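You operate a simulated robot arm through the tools that you are given. There is no shell and no other tool.

You run a simulated two-armed robot. Do the job below in one go: nothing can be reset, and whatever is moved stays where it is left.

Task
Check drives 3 and 5 in the grey dock; rack the bad one in slot 6.
Fine: lock each drive in till the screen tells, put the good one back in a free slot, leave the lever released and the other drives alone.

The check looks at the end state, three seconds after you hand in, the way a careful person would. Anything else that was tipped, shoved, dropped, spilled or broken makes it a failure.

Robot
Two 7-joint arms with three-finger grippers on one trunk that stands fixed in place. Base frame: the origin is at the foot of the trunk, x ahead of it, y to its left, z up; the work surface is at about z = 0.8. Readings come in m, rad, newtons and seconds.
The left shoulder is at [0.03, 0.124, 1.083], the right one opposite. With the tool pointing down near the work surface each hand reaches from about 0.1 to 0.78 m from the base axis, measured 20 degrees to its own side. Payload 2.2 kg a hand.
Tool frame (each hand has its own): the origin (TCP) lies between the finger pads and is the grasp point; the fingertips stand 0.028 m ahead of it; z points along the fingers, y is the line along which they close. The gripper opens to 0.102 m. The gripper's body begins 0.071 m behind the TCP.
Orientation is told as [roll, pitch, yaw] about the base's x, y, z axes, in that order, counted from this pose: with the fingers straight down and closing along the base's y, the tool's x points along the base's -x, its y along +y and its z along -z.

Tools
- The arms move only by the tool drive_tool. It takes "left_commands", "right_commands" or both (then of equal length, played together; a hand with none holds still); each is a list of rows, each a list of 7 numbers: the turn, a rotation vector about the tool's x, y, z in rad, then the shift along the tool's x, y, z in m, then the finger opening in m, from 0 to 0.102. In form: [[rx, ry, rz, dx, dy, dz, claw], ...]. A call has 1 to 20 rows; each row shifts and turns the commanded pose from where the row before left it, along the tool's axes as they then stand. Rows are played at 5 a second. More than 0.05 m and 0.15 rad between two rows, or a gripper value outside its range, and nothing of the call is played. A pose out of reach is approached as far as the arm can. The call stops where the force on the tool passes 40 N (or 10 N more than at its start, if that is more) or the arm is blocked; 0.2 s more then pass. The fingers move at their own pace and stop on an object; they squeeze with about 34 N. The grip force told is the motor's: it shows also when the fingers shut on nothing. Time passes only in rows, and 0.2 s behind the last, so rows that do not move let the fingers close. It gives the time, the measured TCP pose, the force on the tool (base axes), the opening and the grip force at its end, in the units of the frame above (readings bear some noise), with the torque about the TCP (base axes, N m) and any sound that the robot's microphone picked up.
- Cameras (640 x 400 px; columns grow to the right, rows downward): "scene" is now at [0.037, 0.0236, 1.8163]; the picture's right is [0.41, -0.91, 0.00], its down [-0.68, -0.30, -0.66] and it looks along [0.61, 0.27, -0.75] (base axes); focal length 314 px, centre (320, 200). "left" rides on the left gripper at [0.072, 0.038, -0.086] in its tool frame; the picture's right is [-0.46, 0.89, 0.00], its down [-0.60, -0.32, -0.73] and it looks along [-0.65, -0.34, 0.68] (tool axes); focal length 256 px, centre (320, 200). "right" rides on the right gripper at [0.069, 0.044, -0.086] in its tool frame; the picture's right is [-0.53, 0.84, 0.00], its down [-0.58, -0.37, -0.73] and it looks along [-0.62, -0.39, 0.68] (tool axes); focal length 256 px, centre (320, 200). There is no depth. A picture from a camera that has moved, and an enlarged one, comes with that camera's place and axes in the base frame and with its lens. The place of the scene camera against the robot may be out by one fixed shift of up to 0.025 m in any direction.
- grab_frame(camera): a new picture of that camera. No time passes.
- move_column(by): slides the trunk up (or, below 0, down) by that many m; the arms and the scene camera ride with it, the base frame stays. It gives what a move gives, with no picture.
- aim_head(pan, tilt): turns the head with the scene camera to pan (to the left, within 2.496 rad either way) and tilt (down, from -0.506 to 1.204), counted from straight ahead of the robot. It gives what a move gives.
- close_up(camera, box): a new picture of the part [left, top, right, bottom] of that camera's present view, enlarged. No time passes.
- hand_in(): hands the job in; it is judged then, once.

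Nothing tells you positions but the pictures and the camera data. Unless the task says otherwise, let go and move clear before handing in.

The tools are called after "Request:" as a command line: name --argument value ..., lists and objects as JSON in quotes. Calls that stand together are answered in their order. drive_tool: Moves the arms, as the interface text tells. Its arguments: {"type":"object","properties":{"left_commands":{"type":"array","items":{"type":"array","items":{"type":"number"}}},"right_commands":{"type":"array","items":{"type":"array","items":{"type":"number"}}}},"required":[]} The other tools are called the same way: move_column (by) slides the trunk up or down; aim_head (pan, tilt) turns the head that bears the scene camera; grab_frame (camera) takes a picture; close_up (camera, box) takes an enlarged picture of a part of a camera's view; hand_in () hands the job in.

At the start:

```text
clock: 0.0
left_eef_pos: [0.406, 0.4211, 1.2279]
left_ee_rot: [0.001, 0.002, 0.0]
left_ft_force: [0.0, -0.2, 1.2]
left_ft_torque: [0.0, 0.03, -0.01]
left_grip_width: 0.1019
left_grasp_force: 0.2
right_eef_pos: [0.4936, -0.0354, 1.173]
right_ee_rot: [0.0, 0.0, 0.002]
right_ft_force: [0.4, -0.3, -0.4]
right_ft_torque: [0.01, 0.05, 0.03]
right_grip_width: 0.1019
right_grasp_force: 0.0
trunk travel left (down, up): [-0.325, 0.215]
head pan, tilt: [0.419, 0.845]
```

scene: 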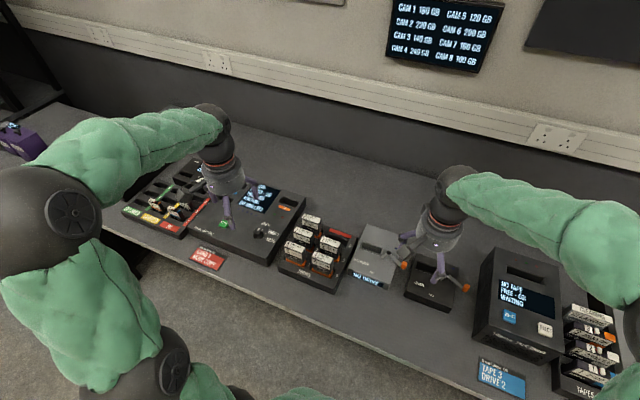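
right: 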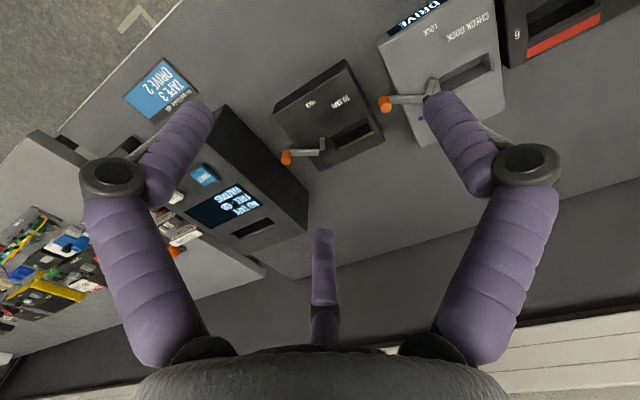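
left: 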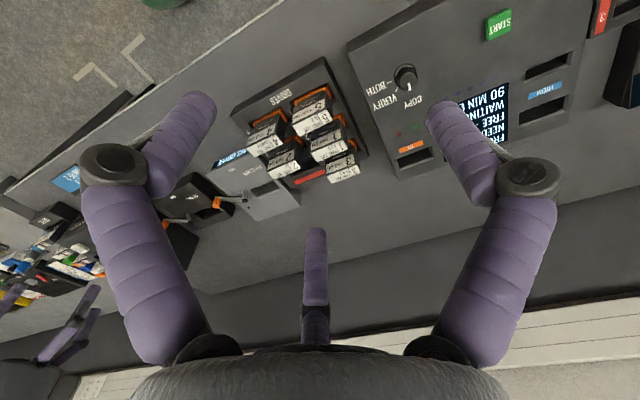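

I see a bench with a drive rack (white-labelled drives), a grey check dock with a lever, and a black dock next to it. I'll take enlarged pictures of the rack and the dock first.

Request:
close_up --camera "scene" --box '[260, 190, 480, 320]'

Request:
close_up --camera "left" --box '[130, 40, 390, 230]'

Request:
close_up --camera "right" --box '[260, 0, 640, 200]'

Request:
close_up --camera "scene" --box '[370, 0, 530, 90]'

```text
2.91 times, centred on (370, 255) of scene
camera zoom: at [0.037, 0.0236, 1.8163], right [0.41, -0.91, 0.0], down [-0.68, -0.3, -0.66], along [0.61, 0.27, -0.75], focal length 914 px, centre (174, 40)
```

zoom: 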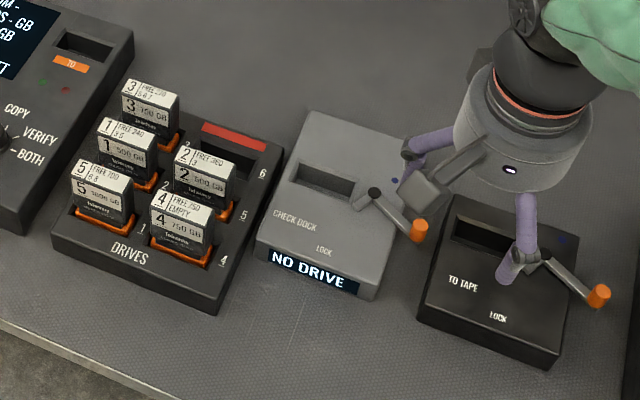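

```text
2.11 times, centred on (260, 135) of left
camera zoom: at [0.3339, 0.4588, 1.3146], right [0.46, 0.89, 0.0], down [0.6, -0.32, 0.73], along [0.65, -0.34, -0.68], focal length 539 px, centre (446, 337)
```

zoom: 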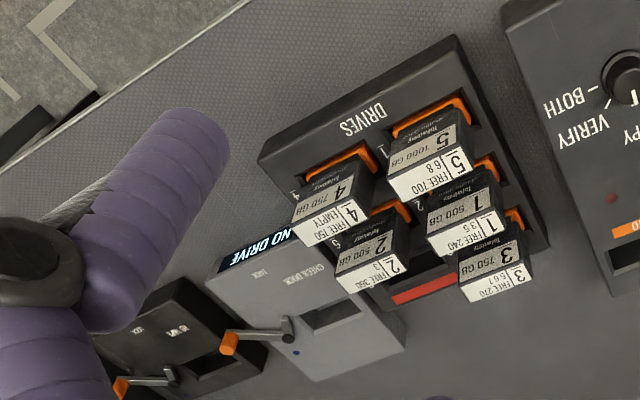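

```text
1.68 times, centred on (450, 100) of right
camera zoom: at [0.4233, 0.0084, 1.2602], right [0.53, 0.85, 0.0], down [0.58, -0.36, 0.73], along [0.62, -0.39, -0.68], focal length 431 px, centre (101, 368)
```

zoom: 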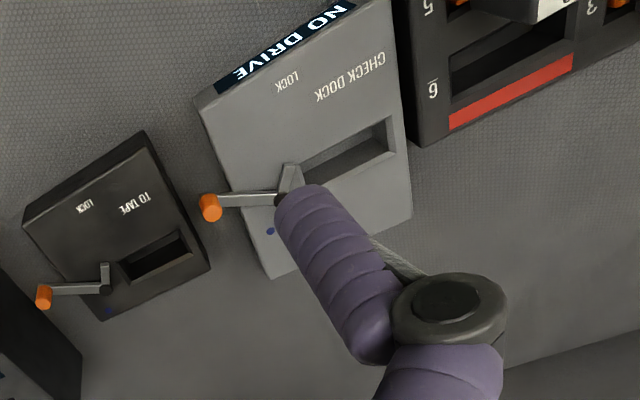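

```text
4.00 times, centred on (450, 45) of scene
camera zoom: at [0.037, 0.0236, 1.8163], right [0.41, -0.91, 0.0], down [-0.68, -0.3, -0.66], along [0.61, 0.27, -0.75], focal length 1257 px, centre (-200, 820)
```

zoom: 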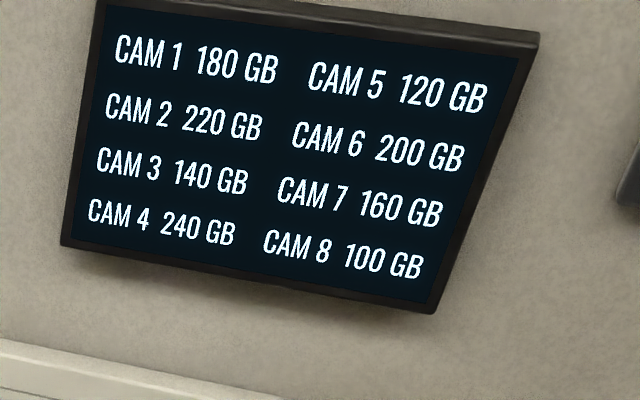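

The rack holds 5/1/3 in the left column (front to back) and 4/2/empty in the right one, with slot 6 (red bar) at the back right. The grey check dock stands to the right of it with its lever. I'll move the left hand nearer for a better look and swing the right arm away from the dock.

Request:
drive_tool --left_commands '[[0, 0, 0, -0.005, -0.01, 0.03, 0.102], [0, 0, 0, -0.005, -0.01, 0.03, 0.102], [0, 0, 0, -0.005, -0.01, 0.03, 0.102], [0, 0, 0, -0.005, -0.01, 0.03, 0.102]]' --right_commands '[[0, 0, 0, 0.03, -0.03, 0, 0.102], [0, 0, 0, 0.03, -0.03, 0, 0.102], [0, 0, 0, 0.03, -0.03, 0, 0.102], [0, 0, 0, 0.03, -0.03, 0, 0.102]]'

Request:
grab_frame --camera "left"

Request:
grab_frame --camera "right"

Request:
close_up --camera "scene" --box '[270, 195, 420, 295]'

```text
clock: 1.0
left_eef_pos: [0.4249, 0.38, 1.1076]
left_ee_rot: [-0.001, -0.001, 0.001]
left_ft_force: [-0.2, 1.6, 0.3]
left_ft_torque: [0.01, -0.04, 0.02]
left_grip_width: 0.102
left_grasp_force: 0.0
right_eef_pos: [0.3707, -0.157, 1.1735]
right_ee_rot: [-0.001, 0.001, 0.002]
right_ft_force: [-0.3, -0.6, -0.5]
right_ft_torque: [0.0, 0.01, 0.02]
right_grip_width: 0.1021
right_grasp_force: 0.1
trunk travel left (down, up): [-0.325, 0.215]
head pan, tilt: [0.419, 0.845]
```

```text
taken
camera left: at [0.3525, 0.4178, 1.1944], right [0.46, 0.89, 0.0], down [0.6, -0.32, 0.73], along [0.65, -0.34, -0.68], focal length 256 px, centre (320, 200)
```

left: 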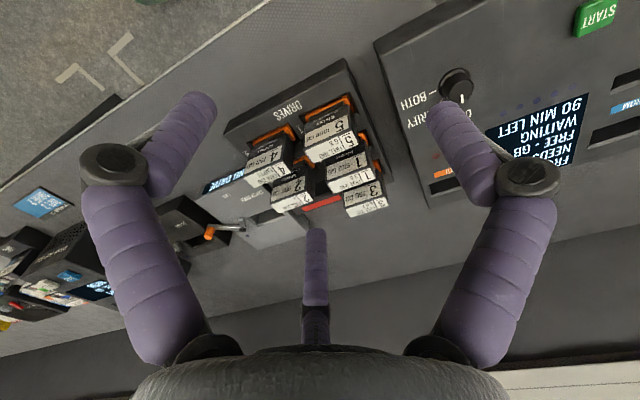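

```text
taken
camera right: at [0.3021, -0.1132, 1.2598], right [0.53, 0.85, 0.0], down [0.58, -0.36, 0.73], along [0.62, -0.39, -0.68], focal length 256 px, centre (320, 200)
```

right: 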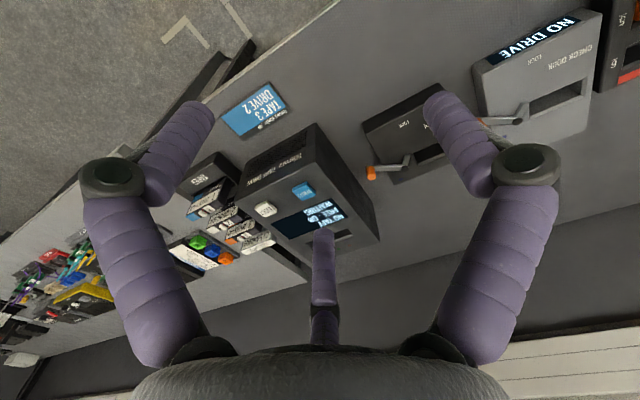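

```text
4.00 times, centred on (345, 245) of scene
camera zoom: at [0.0359, 0.0227, 1.8163], right [0.41, -0.91, 0.0], down [-0.68, -0.3, -0.66], along [0.61, 0.27, -0.75], focal length 1257 px, centre (220, 20)
```

zoom: 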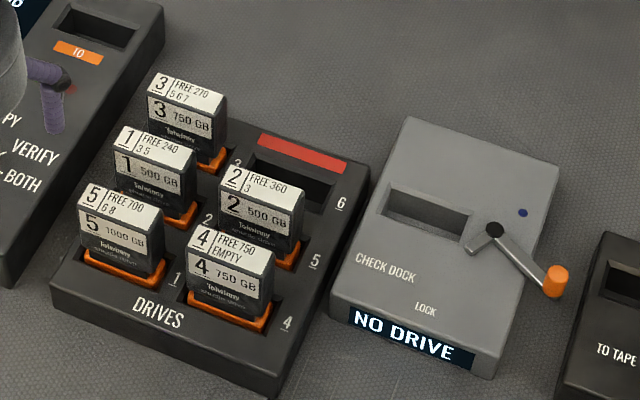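

I want to understand the hand's true shape before touching anything, since the wrist picture shows three finger-like parts. I'll zoom in on both hands from the scene camera.

Request:
grab_frame --camera "scene"

Request:
close_up --camera "scene" --box '[180, 130, 300, 250]'

Request:
close_up --camera "left" --box '[190, 80, 410, 230]'

```text
taken
camera scene: at [0.0359, 0.0227, 1.8163], right [0.41, -0.91, 0.0], down [-0.68, -0.3, -0.66], along [0.61, 0.27, -0.75], focal length 314 px, centre (320, 200)
```

scene: 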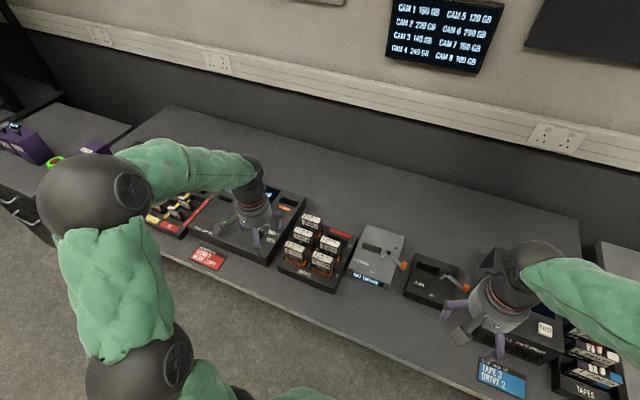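

```text
3.33 times, centred on (240, 190) of scene
camera zoom: at [0.0359, 0.0227, 1.8163], right [0.41, -0.91, 0.0], down [-0.68, -0.3, -0.66], along [0.61, 0.27, -0.75], focal length 1047 px, centre (587, 233)
```

zoom: 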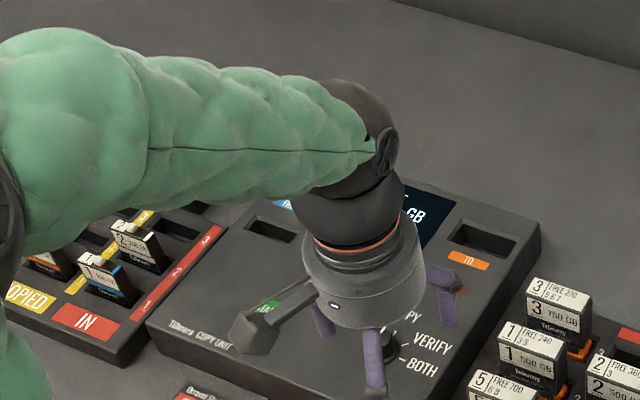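

```text
2.67 times, centred on (300, 155) of left
camera zoom: at [0.3525, 0.4178, 1.1944], right [0.46, 0.89, 0.0], down [0.6, -0.32, 0.73], along [0.65, -0.34, -0.68], focal length 683 px, centre (373, 320)
```

zoom: 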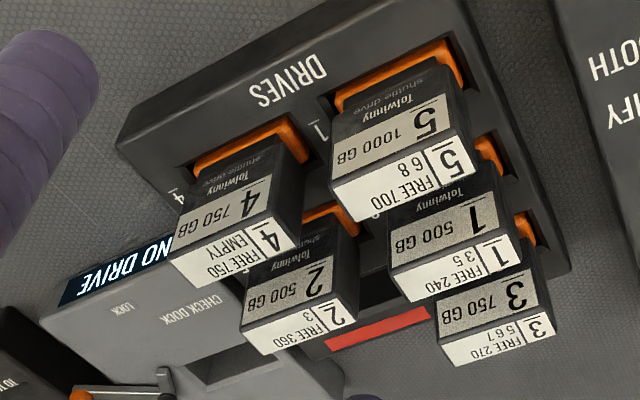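

The hand really looks three-fingered, so I'll close and reopen the left gripper in free air to see how the fingers move.

Request:
drive_tool --left_commands '[[0, 0, 0, 0, 0, 0, 0.03], [0, 0, 0, 0, 0, 0, 0.03], [0, 0, 0, 0, 0, 0, 0.03], [0, 0, 0, 0, 0, 0, 0.03]]'

Request:
grab_frame --camera "left"

Request:
close_up --camera "scene" --box '[200, 170, 320, 250]'

```text
clock: 2.0
left_eef_pos: [0.4254, 0.3796, 1.1076]
left_ee_rot: [-0.002, 0.0, -0.001]
left_ft_force: [-0.5, 0.3, 0.2]
left_ft_torque: [0.01, 0.01, 0.03]
left_grip_width: 0.03
left_grasp_force: 0.0
right_eef_pos: [0.3729, -0.156, 1.1711]
right_ee_rot: [-0.001, 0.001, 0.001]
right_ft_force: [0.8, 0.4, -0.3]
right_ft_torque: [0.01, 0.01, 0.01]
right_grip_width: 0.1021
right_grasp_force: 0.0
trunk travel left (down, up): [-0.325, 0.215]
head pan, tilt: [0.419, 0.845]
```

```text
taken
camera left: at [0.3533, 0.4185, 1.1943], right [0.46, 0.89, 0.0], down [0.6, -0.32, 0.73], along [0.65, -0.34, -0.68], focal length 256 px, centre (320, 200)
```

left: 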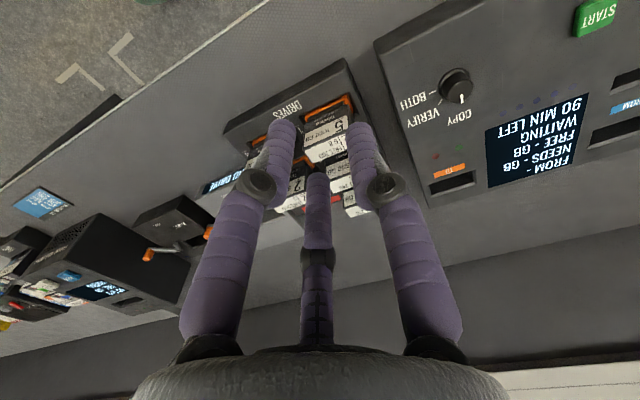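

```text
5.00 times, centred on (260, 210) of scene
camera zoom: at [0.0369, 0.0236, 1.8163], right [0.41, -0.91, 0.0], down [-0.68, -0.3, -0.66], along [0.61, 0.27, -0.75], focal length 1571 px, centre (620, 150)
```

zoom: 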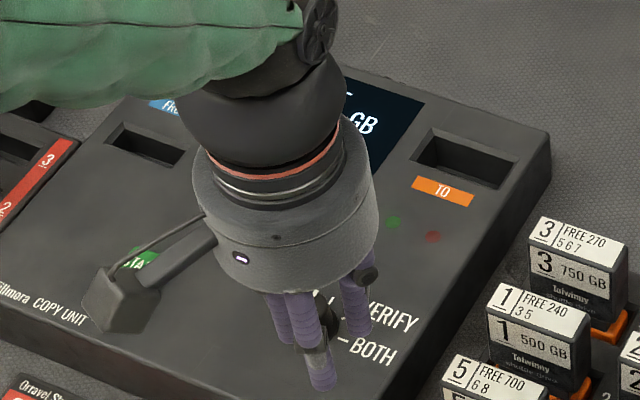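

The hand closes radially in its looks, but the width readings follow the stated gripper; I'll work by the stated geometry and check it on the first grasp. Next I'll gather views from two hand positions to triangulate the drives, the slots and the dock.

Request:
drive_tool --left_commands '[[0, 0, 0, 0, 0, 0, 0.102], [0, 0, 0, 0, 0, 0, 0.102], [0, 0, 0, 0, 0, 0, 0.102]]'

Request:
close_up --camera "left" --box '[240, 90, 400, 190]'

Request:
close_up --camera "left" --box '[200, 140, 360, 240]'

Request:
close_up --camera "scene" --box '[275, 205, 355, 255]'

Request:
close_up --camera "scene" --box '[275, 240, 355, 290]'

Request:
close_up --camera "scene" --box '[340, 220, 436, 280]'

```text
clock: 2.8
left_eef_pos: [0.4257, 0.3804, 1.109]
left_ee_rot: [0.0, 0.001, -0.001]
left_ft_force: [0.5, 0.3, 0.0]
left_ft_torque: [0.01, 0.01, -0.03]
left_grip_width: 0.1022
left_grasp_force: 0.1
right_eef_pos: [0.3724, -0.1554, 1.1728]
right_ee_rot: [0.001, 0.0, 0.001]
right_ft_force: [0.6, 0.2, -0.3]
right_ft_torque: [0.02, -0.03, 0.03]
right_grip_width: 0.102
right_grasp_force: 0.1
trunk travel left (down, up): [-0.325, 0.215]
head pan, tilt: [0.419, 0.845]
```

```text
4.00 times, centred on (320, 140) of left
camera zoom: at [0.3532, 0.4184, 1.1943], right [0.46, 0.89, 0.0], down [0.6, -0.32, 0.73], along [0.65, -0.34, -0.68], focal length 1024 px, centre (320, 440)
```

zoom: 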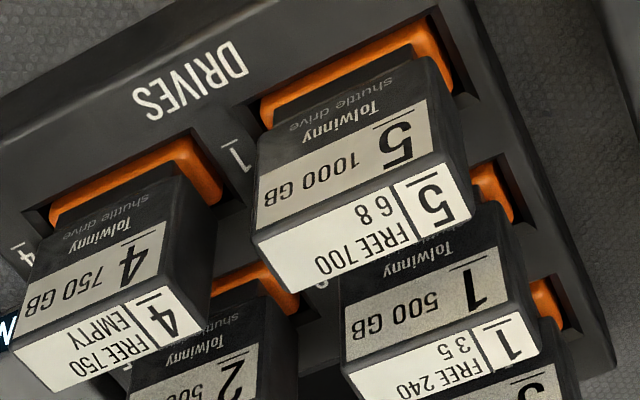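

```text
4.00 times, centred on (280, 190) of left
camera zoom: at [0.3532, 0.4184, 1.1943], right [0.46, 0.89, 0.0], down [0.6, -0.32, 0.73], along [0.65, -0.34, -0.68], focal length 1024 px, centre (480, 240)
```

zoom: 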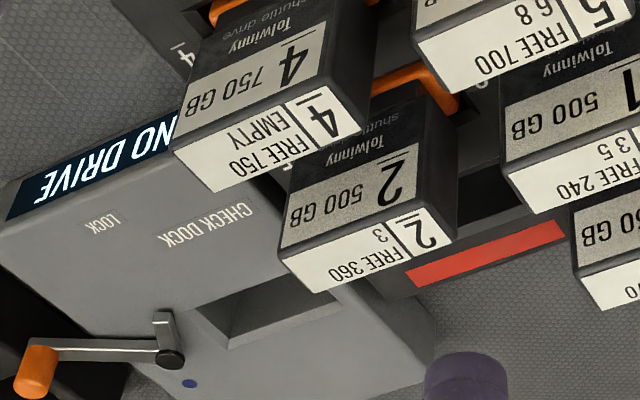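

```text
8.00 times, centred on (315, 230) of scene
camera zoom: at [0.0369, 0.0235, 1.8163], right [0.41, -0.91, 0.0], down [-0.68, -0.3, -0.66], along [0.61, 0.27, -0.75], focal length 2514 px, centre (360, -40)
```

zoom: 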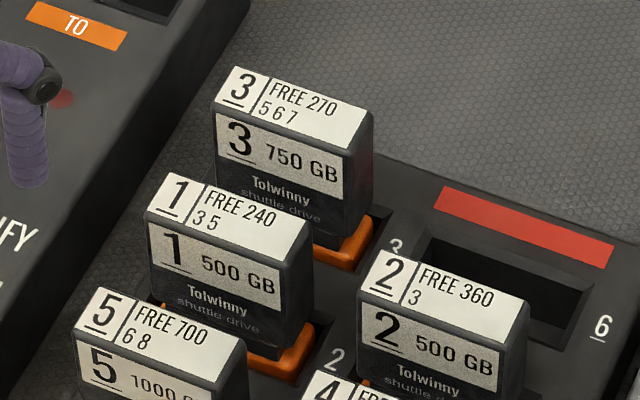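

```text
8.00 times, centred on (315, 265) of scene
camera zoom: at [0.0369, 0.0235, 1.8163], right [0.41, -0.91, 0.0], down [-0.68, -0.3, -0.66], along [0.61, 0.27, -0.75], focal length 2514 px, centre (360, -320)
```

zoom: 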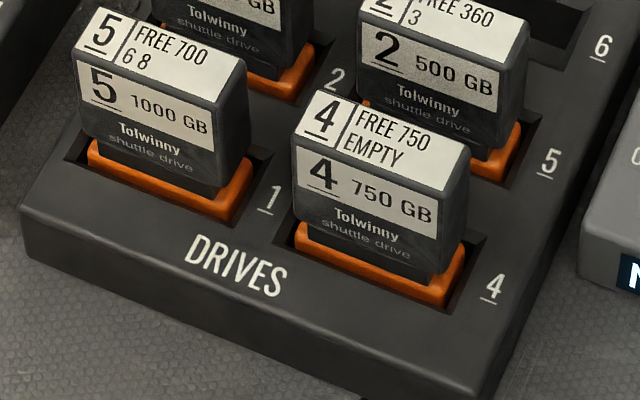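

```text
6.67 times, centred on (388, 250) of scene
camera zoom: at [0.0369, 0.0235, 1.8163], right [0.41, -0.91, 0.0], down [-0.68, -0.3, -0.66], along [0.61, 0.27, -0.75], focal length 2095 px, centre (-133, -133)
```

zoom: 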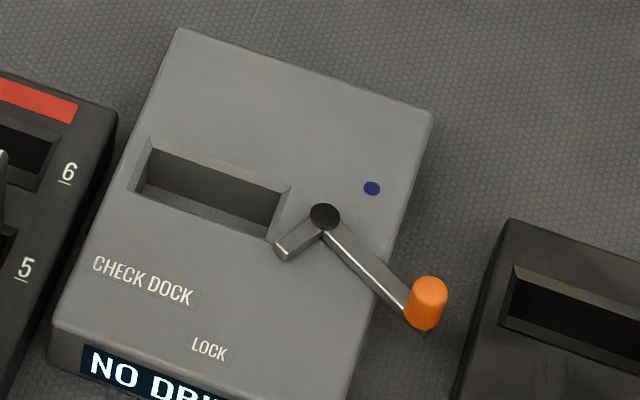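

Slot numbers read 1–3 in the left column and 4–6 in the right one, so drive 5 sits in slot 1 and drive 3 in slot 3. The lever's short tab swings over the dock slot when the knob moves toward LOCK. I'll take a second wrist view from further right to triangulate.

Request:
drive_tool --left_commands '[[0, 0, 0, 0, -0.045, 0, 0.102], [0, 0, 0, 0, -0.045, 0, 0.102], [0, 0, 0, 0, -0.045, 0, 0.102], [0, 0, 0, 0, 0, 0, 0.102], [0, 0, 0, 0, 0, 0, 0.102]]'

Request:
grab_frame --camera "left"

Request:
close_up --camera "left" --box '[320, 90, 480, 190]'

Request:
close_up --camera "left" --box '[240, 110, 400, 210]'

```text
clock: 4.0
left_eef_pos: [0.4266, 0.2455, 1.1092]
left_ee_rot: [0.0, 0.0, 0.001]
left_ft_force: [-0.1, -0.2, 0.7]
left_ft_torque: [0.03, 0.03, -0.02]
left_grip_width: 0.102
left_grasp_force: 0.0
right_eef_pos: [0.3723, -0.1558, 1.1736]
right_ee_rot: [0.002, 0.0, 0.002]
right_ft_force: [0.3, -0.8, 0.6]
right_ft_torque: [0.0, 0.02, 0.0]
right_grip_width: 0.1018
right_grasp_force: 0.0
trunk travel left (down, up): [-0.325, 0.215]
head pan, tilt: [0.419, 0.845]
```

```text
taken
camera left: at [0.3544, 0.2833, 1.1948], right [0.46, 0.89, 0.0], down [0.6, -0.32, 0.73], along [0.65, -0.34, -0.68], focal length 256 px, centre (320, 200)
```

left: 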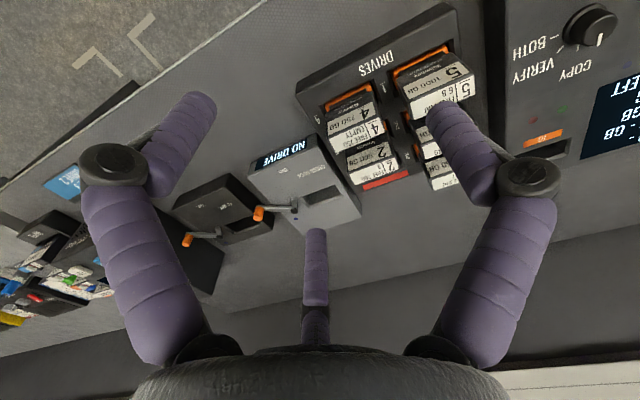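

```text
4.00 times, centred on (400, 140) of left
camera zoom: at [0.3544, 0.2833, 1.1948], right [0.46, 0.89, 0.0], down [0.6, -0.32, 0.73], along [0.65, -0.34, -0.68], focal length 1024 px, centre (0, 440)
```

zoom: 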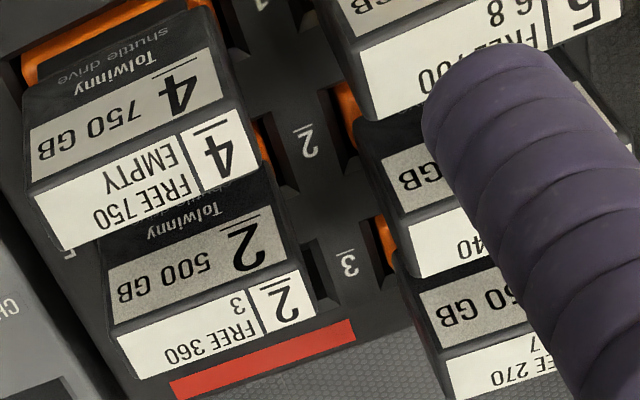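

```text
4.00 times, centred on (320, 160) of left
camera zoom: at [0.3544, 0.2833, 1.1948], right [0.46, 0.89, 0.0], down [0.6, -0.32, 0.73], along [0.65, -0.34, -0.68], focal length 1024 px, centre (320, 360)
```

zoom: 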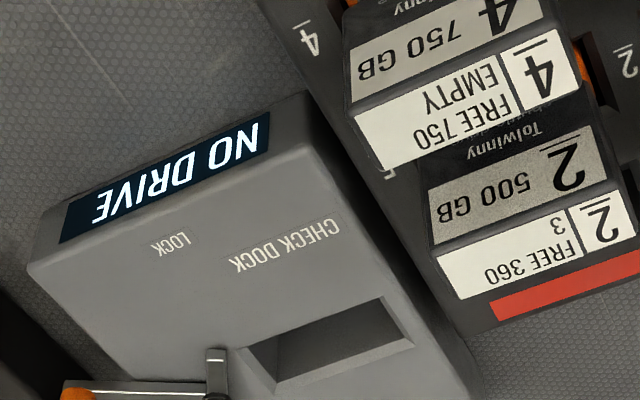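

From the two views I place the drive tops at z ≈ 0.919, the rack rows at x ≈ 0.534/0.600/0.666 and the columns at y ≈ 0.340/0.240; the dock slot's centre is near (0.685, 0.114). I'd grasp across the thin side (along x), so next I turn the left wrist 90° to see if that orientation is comfortable.

Request:
drive_tool --left_commands '[[0, 0, -0.1428, 0, 0, 0, 0.102], [0, 0, -0.1428, 0, 0, 0, 0.102], [0, 0, -0.1428, 0, 0, 0, 0.102], [0, 0, -0.1428, 0, 0, 0, 0.102], [0, 0, -0.1428, 0, 0, 0, 0.102], [0, 0, -0.1428, 0, 0, 0, 0.102], [0, 0, -0.1428, 0, 0, 0, 0.102], [0, 0, -0.1428, 0, 0, 0, 0.102], [0, 0, -0.1428, 0, 0, 0, 0.102], [0, 0, -0.1428, 0, 0, 0, 0.102], [0, 0, -0.1428, 0, 0, 0, 0.102], [0, 0, 0, 0, 0, 0, 0.102]]'

Request:
grab_frame --camera "left"

Request:
grab_frame --camera "scene"

```text
clock: 6.6
left_eef_pos: [0.4283, 0.245, 1.1091]
left_ee_rot: [0.0, 0.001, 1.575]
left_ft_force: [0.9, 0.2, -0.8]
left_ft_torque: [0.02, 0.01, -0.02]
left_grip_width: 0.102
left_grasp_force: 0.2
right_eef_pos: [0.3723, -0.1558, 1.173]
right_ee_rot: [0.001, -0.001, 0.002]
right_ft_force: [0.1, -0.4, 0.7]
right_ft_torque: [0.0, 0.01, 0.02]
right_grip_width: 0.102
right_grasp_force: 0.1
trunk travel left (down, up): [-0.325, 0.215]
head pan, tilt: [0.419, 0.845]
```

```text
taken
camera left: at [0.3884, 0.1734, 1.1946], right [-0.89, 0.46, 0.0], down [0.32, 0.6, 0.73], along [0.34, 0.65, -0.68], focal length 256 px, centre (320, 200)
```

left: 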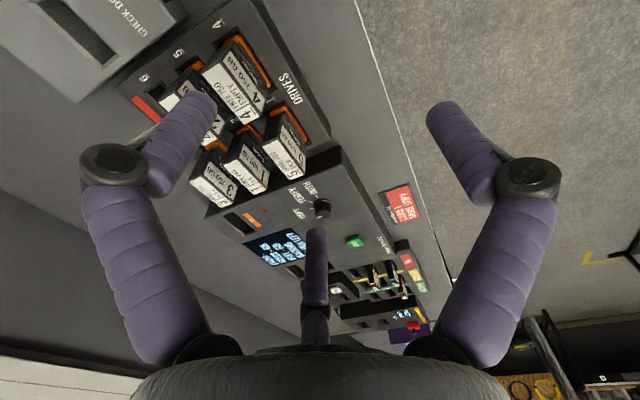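

```text
taken
camera scene: at [0.037, 0.0235, 1.8163], right [0.41, -0.91, 0.0], down [-0.68, -0.3, -0.66], along [0.61, 0.27, -0.75], focal length 314 px, centre (320, 200)
```

scene: 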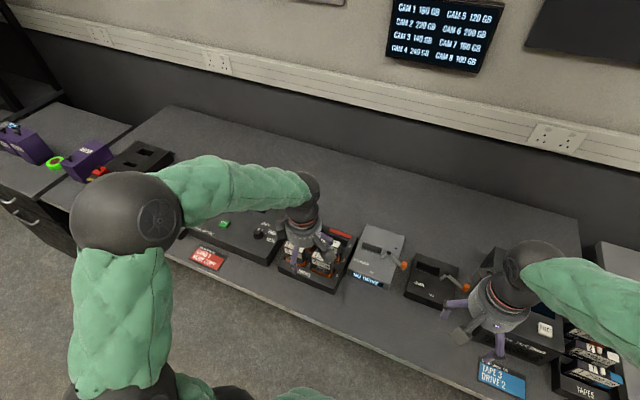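

The wrist turned cleanly. Now I bring the left hand over drive 3, still high, and check alignment with its camera.

Request:
drive_tool --left_commands '[[0, 0, 0, -0.016, -0.0397, 0, 0.102], [0, 0, 0, -0.016, -0.0397, 0, 0.102], [0, 0, 0, -0.016, -0.0397, 0, 0.102], [0, 0, 0, -0.016, -0.0397, 0, 0.102], [0, 0, 0, -0.016, -0.0397, 0, 0.102], [0, 0, 0, -0.016, -0.0397, 0, 0.102], [0, 0, 0, 0, 0, 0.03, 0.102], [0, 0, 0, 0, 0, 0.02, 0.102], [0, 0, 0, 0, 0, 0, 0.102], [0, 0, 0, 0, 0, 0, 0.102]]'

Request:
grab_frame --camera "left"

Request:
close_up --camera "left" --box '[220, 80, 420, 220]'

Request:
close_up --camera "scene" --box '[270, 170, 400, 290]'

```text
clock: 8.8
left_eef_pos: [0.6645, 0.3427, 1.0595]
left_ee_rot: [0.0, 0.0, 1.571]
left_ft_force: [0.6, -0.5, -0.2]
left_ft_torque: [0.04, 0.02, 0.0]
left_grip_width: 0.1019
left_grasp_force: 0.1
right_eef_pos: [0.3728, -0.1553, 1.1727]
right_ee_rot: [-0.002, -0.001, 0.003]
right_ft_force: [0.3, -0.2, -0.6]
right_ft_torque: [0.02, -0.02, -0.01]
right_grip_width: 0.1022
right_grasp_force: 0.1
trunk travel left (down, up): [-0.325, 0.215]
head pan, tilt: [0.419, 0.845]
```

```text
taken
camera left: at [0.627, 0.2696, 1.1442], right [-0.89, 0.46, 0.0], down [0.32, 0.6, 0.73], along [0.34, 0.65, -0.68], focal length 256 px, centre (320, 200)
```

left: 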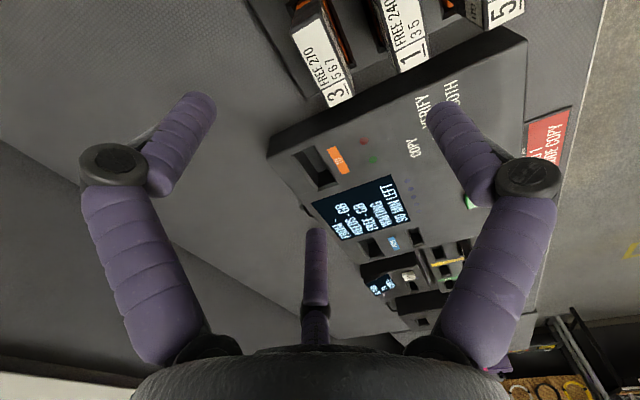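

```text
2.86 times, centred on (320, 150) of left
camera zoom: at [0.627, 0.2696, 1.1442], right [-0.89, 0.46, 0.0], down [0.32, 0.6, 0.73], along [0.34, 0.65, -0.68], focal length 731 px, centre (320, 343)
```

zoom: 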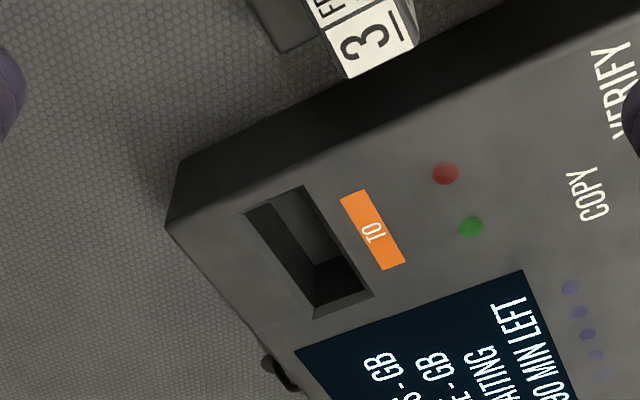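

```text
3.33 times, centred on (335, 230) of scene
camera zoom: at [0.0374, 0.0236, 1.8163], right [0.41, -0.91, 0.0], down [-0.68, -0.3, -0.66], along [0.61, 0.27, -0.75], focal length 1047 px, centre (270, 100)
```

zoom: 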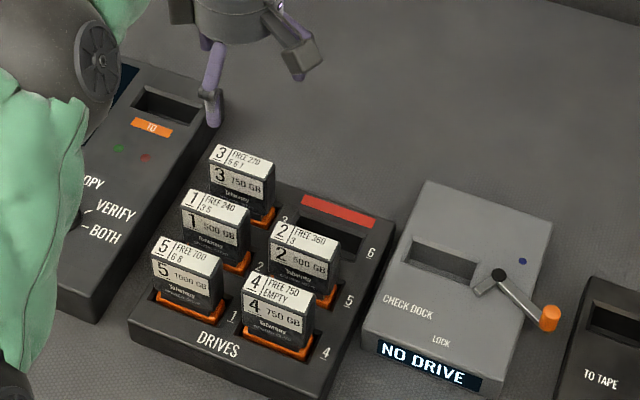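

I'll zoom on drive 3's top in the present wrist view to refine its place before going down.

Request:
close_up --camera "left" --box '[240, 0, 432, 120]'

```text
3.33 times, centred on (336, 60) of left
camera zoom: at [0.627, 0.2696, 1.1442], right [-0.89, 0.46, 0.0], down [0.32, 0.6, 0.73], along [0.34, 0.65, -0.68], focal length 853 px, centre (267, 667)
```

zoom: 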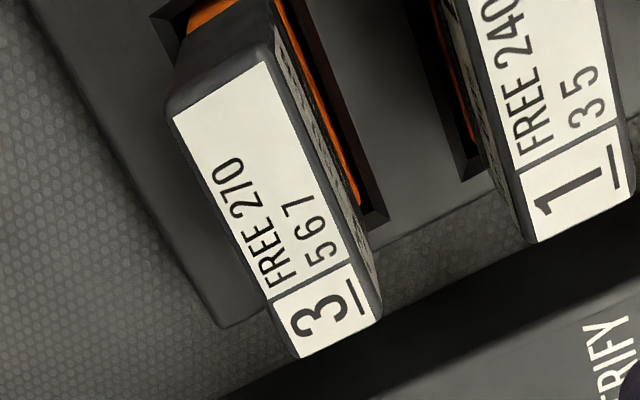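

Drive 3's top centres at about (0.662, 0.342). I narrow the opening to 0.06 and go down in stages, watching the force.

Request:
drive_tool --left_commands '[[0, 0, 0, 0.0005, 0.0025, 0.03, 0.06], [0, 0, 0, 0, 0, 0.03, 0.06], [0, 0, 0, 0, 0, 0.03, 0.06], [0, 0, 0, 0, 0, 0.02, 0.06], [0, 0, 0, 0, 0, 0.01, 0.06], [0, 0, 0, 0, 0, 0.01, 0.06], [0, 0, 0, 0, 0, 0, 0.06]]'

Request:
close_up --camera "scene" --box '[280, 180, 376, 260]'

Request:
grab_frame --camera "left"

```text
clock: 10.4
left_eef_pos: [0.6596, 0.3403, 0.9263]
left_ee_rot: [0.003, -0.001, 1.568]
left_ft_force: [6.4, 16.5, 7.2]
left_ft_torque: [-0.12, -0.13, -0.16]
left_grip_width: 0.0835
left_grasp_force: 9.6
right_eef_pos: [0.372, -0.1557, 1.1735]
right_ee_rot: [0.0, 0.001, 0.0]
right_ft_force: [-0.1, -0.8, 0.7]
right_ft_torque: [0.02, -0.05, 0.03]
right_grip_width: 0.1021
right_grasp_force: 0.0
trunk travel left (down, up): [-0.325, 0.215]
head pan, tilt: [0.419, 0.845]
```

```text
5.00 times, centred on (328, 220) of scene
camera zoom: at [0.0356, 0.024, 1.8162], right [0.41, -0.91, 0.0], down [-0.68, -0.3, -0.66], along [0.61, 0.27, -0.75], focal length 1571 px, centre (280, 100)
```

zoom: 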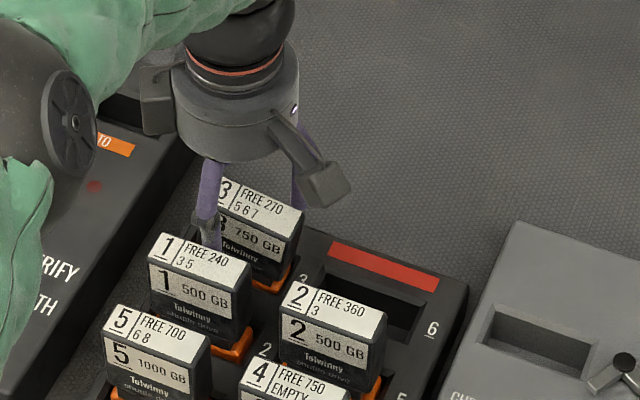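

```text
taken
camera left: at [0.6224, 0.2686, 1.013], right [-0.88, 0.47, 0.0], down [0.32, 0.6, 0.73], along [0.34, 0.65, -0.68], focal length 256 px, centre (320, 200)
```

left: 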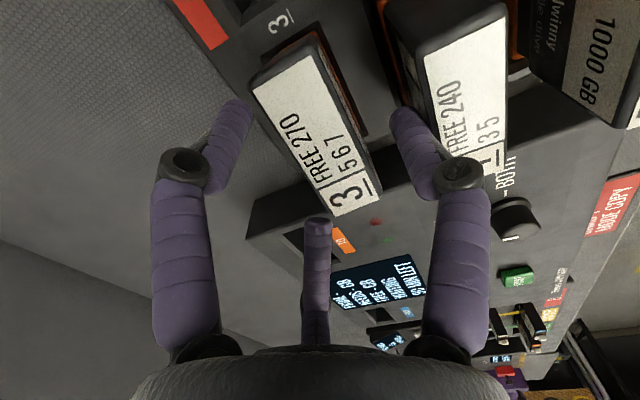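

The force and the stuck width (0.0835 m) show that a finger touched the drive's back-left corner: the hand acts as it looks, with three fingers closing radially (one on tool +y, two opposite). I open, rise clear, and re-plan the grasp with the single finger on the front face and the two others on the back face.

Request:
drive_tool --left_commands '[[0, 0, 0, 0, 0, 0, 0.102], [0, 0, 0, 0, 0, 0, 0.102], [0, 0, 0, 0, 0, -0.03, 0.102], [0, 0, 0, 0, 0, -0.04, 0.102], [0, 0, 0, 0, 0, 0, 0.102], [0, 0, 0, 0, 0, 0, 0.102]]'

Request:
close_up --camera "left" --box '[230, 0, 422, 120]'

Request:
grab_frame --camera "left"

Request:
close_up --camera "scene" --box '[280, 180, 376, 240]'

```text
clock: 11.8
left_eef_pos: [0.6605, 0.3415, 0.9985]
left_ee_rot: [0.0, 0.0, 1.57]
left_ft_force: [0.4, -1.4, -0.4]
left_ft_torque: [-0.04, -0.04, -0.02]
left_grip_width: 0.1018
left_grasp_force: 0.1
right_eef_pos: [0.3724, -0.1561, 1.1731]
right_ee_rot: [0.001, 0.002, 0.0]
right_ft_force: [-0.7, -0.2, -0.1]
right_ft_torque: [0.0, -0.02, 0.04]
right_grip_width: 0.102
right_grasp_force: 0.0
trunk travel left (down, up): [-0.325, 0.215]
head pan, tilt: [0.419, 0.845]
```

```text
3.33 times, centred on (326, 60) of left
camera zoom: at [0.6231, 0.2692, 1.0843], right [-0.89, 0.46, 0.0], down [0.32, 0.6, 0.73], along [0.34, 0.65, -0.68], focal length 853 px, centre (300, 667)
```

zoom: 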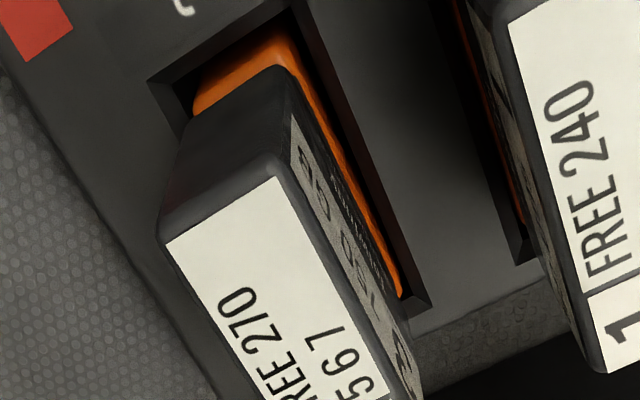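

```text
taken
camera left: at [0.6231, 0.2692, 1.0843], right [-0.89, 0.46, 0.0], down [0.32, 0.6, 0.73], along [0.34, 0.65, -0.68], focal length 256 px, centre (320, 200)
```

left: 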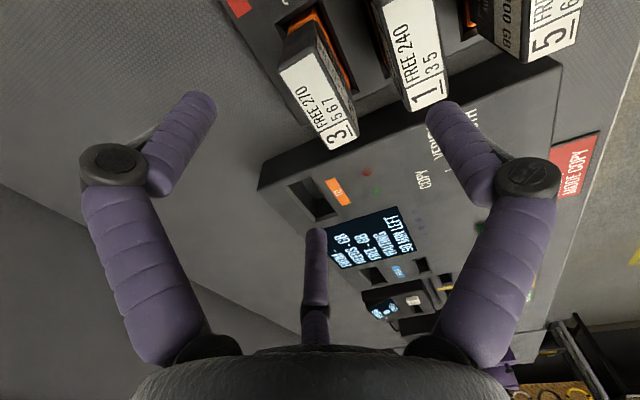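

```text
6.67 times, centred on (328, 210) of scene
camera zoom: at [0.0365, 0.0234, 1.8163], right [0.41, -0.91, 0.0], down [-0.68, -0.3, -0.66], along [0.61, 0.27, -0.75], focal length 2095 px, centre (267, 133)
```

zoom: 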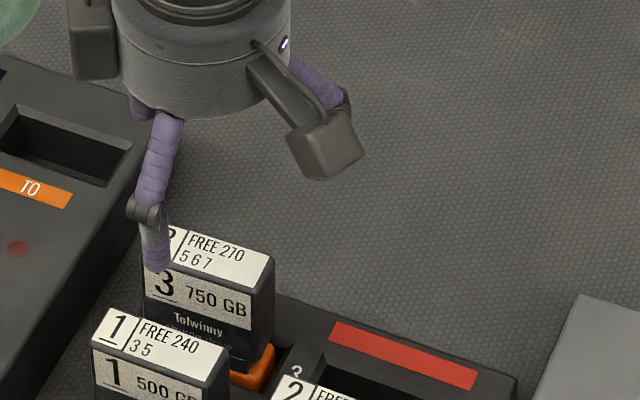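

Now I offset the hand so that drive 3 sits between the single finger (front side) and the finger pair (back side), aiming the TCP at about (0.669, 0.3435), and descend with the fingers at 0.09.

Request:
drive_tool --left_commands '[[0, 0, 0, -0.002, -0.0082, 0, 0.09], [0, 0, 0, 0, 0, 0.02, 0.09], [0, 0, 0, 0, 0, 0.02, 0.09], [0, 0, 0, 0, 0, 0.015, 0.09], [0, 0, 0, 0, 0, 0, 0.09]]'

Request:
grab_frame --camera "left"

Request:
close_up --camera "scene" --box '[280, 180, 376, 240]'

```text
clock: 13.0
left_eef_pos: [0.6697, 0.3435, 0.9431]
left_ee_rot: [0.0, -0.001, 1.57]
left_ft_force: [0.9, 0.5, 1.1]
left_ft_torque: [0.06, -0.02, 0.0]
left_grip_width: 0.0902
left_grasp_force: 0.1
right_eef_pos: [0.3729, -0.1566, 1.1734]
right_ee_rot: [0.0, 0.0, 0.002]
right_ft_force: [0.2, -0.3, -0.3]
right_ft_torque: [-0.02, 0.02, -0.01]
right_grip_width: 0.1022
right_grasp_force: 0.0
trunk travel left (down, up): [-0.325, 0.215]
head pan, tilt: [0.419, 0.845]
```

```text
taken
camera left: at [0.6318, 0.2715, 1.0291], right [-0.89, 0.46, 0.0], down [0.32, 0.6, 0.73], along [0.34, 0.65, -0.68], focal length 256 px, centre (320, 200)
```

left: 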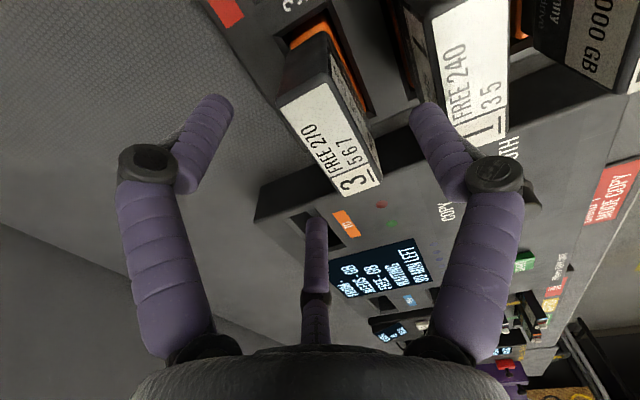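

```text
6.67 times, centred on (328, 210) of scene
camera zoom: at [0.0369, 0.0235, 1.8163], right [0.41, -0.91, 0.0], down [-0.68, -0.3, -0.66], along [0.61, 0.27, -0.75], focal length 2095 px, centre (267, 133)
```

zoom: 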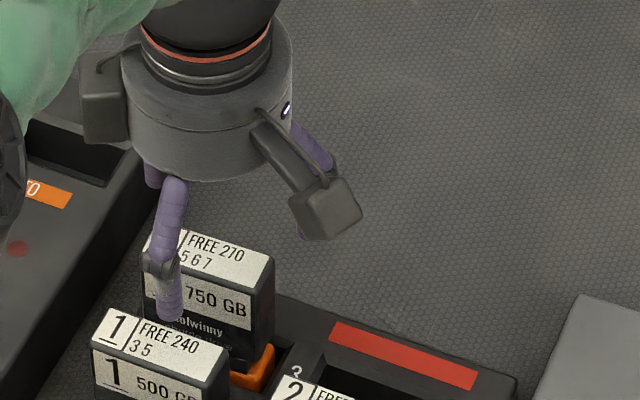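

No contact so far and the single finger sits in the gap between drives 3 and 1. I go down the rest of the way in small steps.

Request:
drive_tool --left_commands '[[0, 0, 0, 0, 0, 0.012, 0.09], [0, 0, 0, 0, 0, 0.012, 0.09], [0, 0, 0, 0, 0, 0.012, 0.09], [0, 0, 0, 0, 0, 0.012, 0.09], [0, 0, 0, 0, 0, 0, 0.09]]'

Request:
grab_frame --camera "left"

Request:
close_up --camera "scene" --box '[280, 180, 376, 240]'

```text
clock: 14.2
left_eef_pos: [0.6709, 0.3434, 0.8964]
left_ee_rot: [0.0, 0.001, 1.571]
left_ft_force: [0.6, 0.2, 0.2]
left_ft_torque: [0.0, 0.01, -0.01]
left_grip_width: 0.0896
left_grasp_force: 0.1
right_eef_pos: [0.3728, -0.1566, 1.1721]
right_ee_rot: [0.0, 0.0, 0.002]
right_ft_force: [0.6, -0.2, -0.5]
right_ft_torque: [-0.02, 0.01, -0.01]
right_grip_width: 0.1018
right_grasp_force: 0.0
trunk travel left (down, up): [-0.325, 0.215]
head pan, tilt: [0.419, 0.845]
```

```text
taken
camera left: at [0.6322, 0.2714, 0.9814], right [-0.89, 0.46, 0.0], down [0.32, 0.6, 0.73], along [0.34, 0.65, -0.68], focal length 256 px, centre (320, 200)
```

left: 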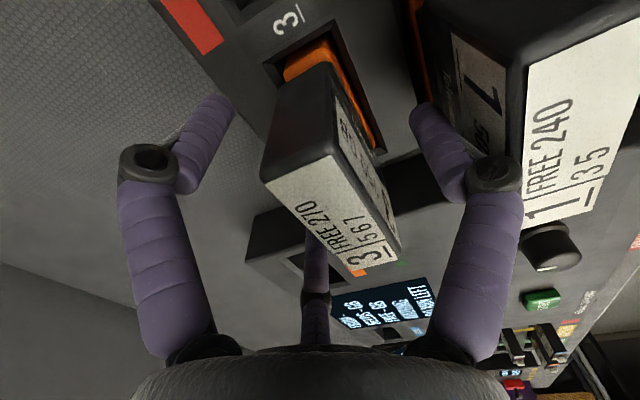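

```text
6.67 times, centred on (328, 210) of scene
camera zoom: at [0.0369, 0.0235, 1.8163], right [0.41, -0.91, 0.0], down [-0.68, -0.3, -0.66], along [0.61, 0.27, -0.75], focal length 2095 px, centre (267, 133)
```

zoom: 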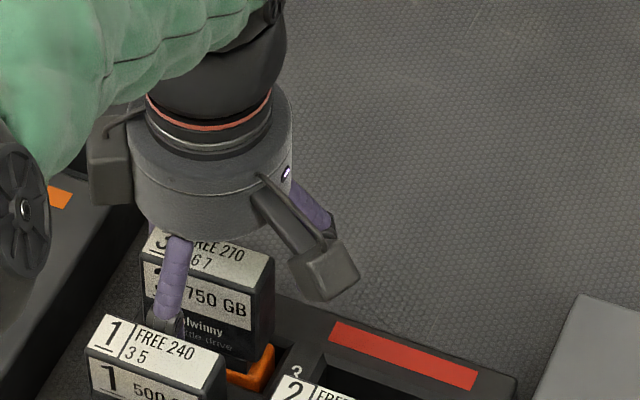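

Drive 1 looks nudged forward by a few millimetres by the single finger's knuckle. Closing will pull that finger off it, so I close in steps and look.

Request:
drive_tool --left_commands '[[0, 0, 0, 0, 0, 0, 0.075], [0, 0, 0, 0, 0, 0, 0.065], [0, 0, 0, 0, 0, 0, 0.06]]'

Request:
grab_frame --camera "left"

Request:
close_up --camera "scene" --box '[280, 180, 376, 240]'

```text
clock: 15.0
left_eef_pos: [0.6699, 0.3432, 0.8949]
left_ee_rot: [-0.001, -0.001, 1.571]
left_ft_force: [0.1, 0.6, -0.2]
left_ft_torque: [0.02, -0.02, 0.0]
left_grip_width: 0.0599
left_grasp_force: 0.1
right_eef_pos: [0.3732, -0.1569, 1.1733]
right_ee_rot: [0.002, 0.001, 0.002]
right_ft_force: [0.7, -0.1, 0.5]
right_ft_torque: [-0.05, 0.0, 0.03]
right_grip_width: 0.1019
right_grasp_force: 0.0
trunk travel left (down, up): [-0.325, 0.215]
head pan, tilt: [0.419, 0.845]
```

```text
taken
camera left: at [0.6323, 0.2712, 0.9815], right [-0.89, 0.46, 0.0], down [0.32, 0.6, 0.73], along [0.34, 0.65, -0.68], focal length 256 px, centre (320, 200)
```

left: 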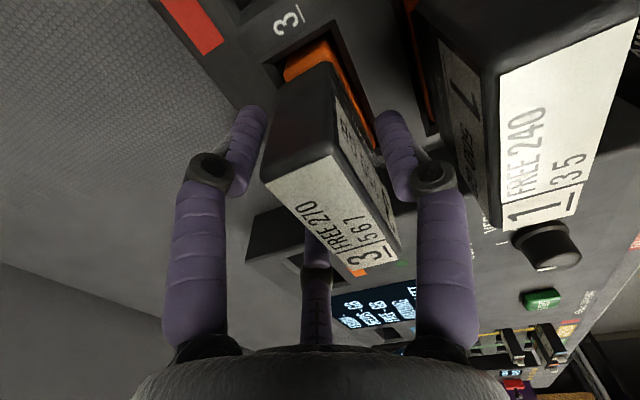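

```text
6.67 times, centred on (328, 210) of scene
camera zoom: at [0.037, 0.0236, 1.8163], right [0.41, -0.91, 0.0], down [-0.68, -0.3, -0.66], along [0.61, 0.27, -0.75], focal length 2095 px, centre (267, 133)
```

zoom: 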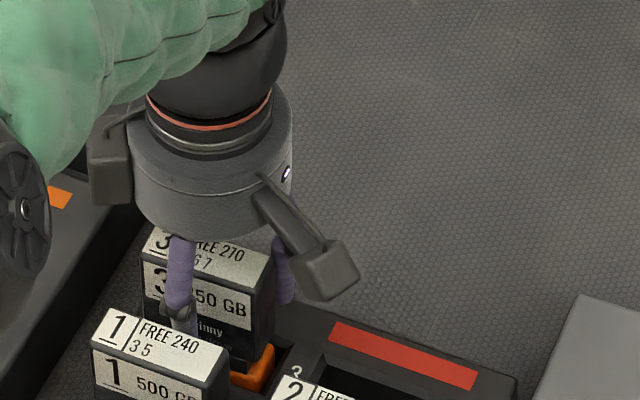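

Drive 1 sprang back to its place. I continue closing onto drive 3.

Request:
drive_tool --left_commands '[[0, 0, 0, 0, 0, 0, 0.052], [0, 0, 0, 0, 0, 0, 0.046], [0, 0, 0, 0, 0, 0, 0.04], [0, 0, 0, 0, 0, 0, 0.034]]'

Request:
grab_frame --camera "left"

Request:
close_up --camera "scene" --box '[280, 180, 376, 240]'

```text
clock: 16.0
left_eef_pos: [0.6696, 0.3427, 0.8944]
left_ee_rot: [0.0, -0.001, 1.573]
left_ft_force: [-3.0, 0.7, 1.8]
left_ft_torque: [0.07, 0.16, -0.03]
left_grip_width: 0.0409
left_grasp_force: 34.2
right_eef_pos: [0.3721, -0.1562, 1.1741]
right_ee_rot: [0.0, 0.001, 0.001]
right_ft_force: [0.2, 0.3, -0.4]
right_ft_torque: [0.02, -0.02, -0.01]
right_grip_width: 0.102
right_grasp_force: 0.1
trunk travel left (down, up): [-0.325, 0.215]
head pan, tilt: [0.419, 0.845]
```

```text
taken
camera left: at [0.6318, 0.2713, 0.9815], right [-0.89, 0.46, 0.0], down [0.32, 0.6, 0.73], along [0.34, 0.65, -0.68], focal length 256 px, centre (320, 200)
```

left: 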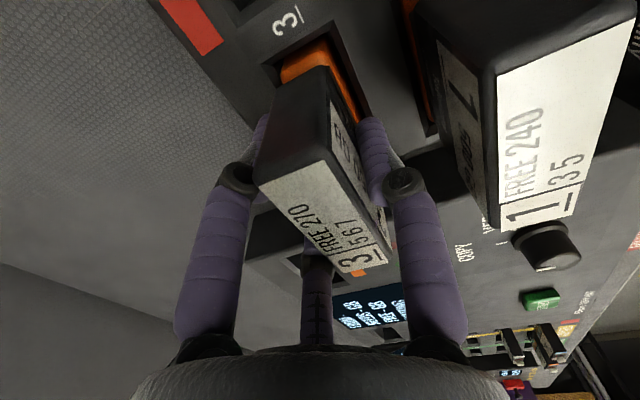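

```text
6.67 times, centred on (328, 210) of scene
camera zoom: at [0.0365, 0.0236, 1.8163], right [0.41, -0.91, 0.0], down [-0.68, -0.3, -0.66], along [0.61, 0.27, -0.75], focal length 2095 px, centre (267, 133)
```

zoom: 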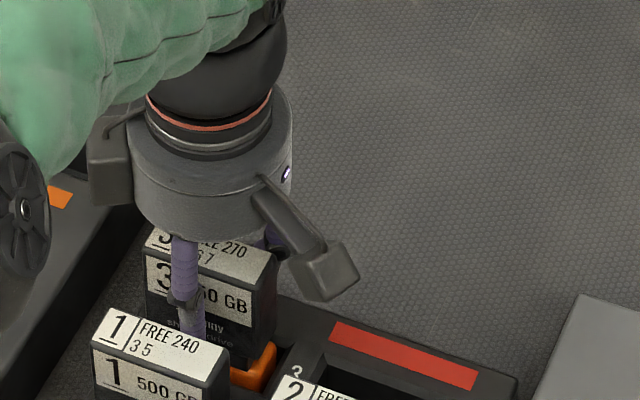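

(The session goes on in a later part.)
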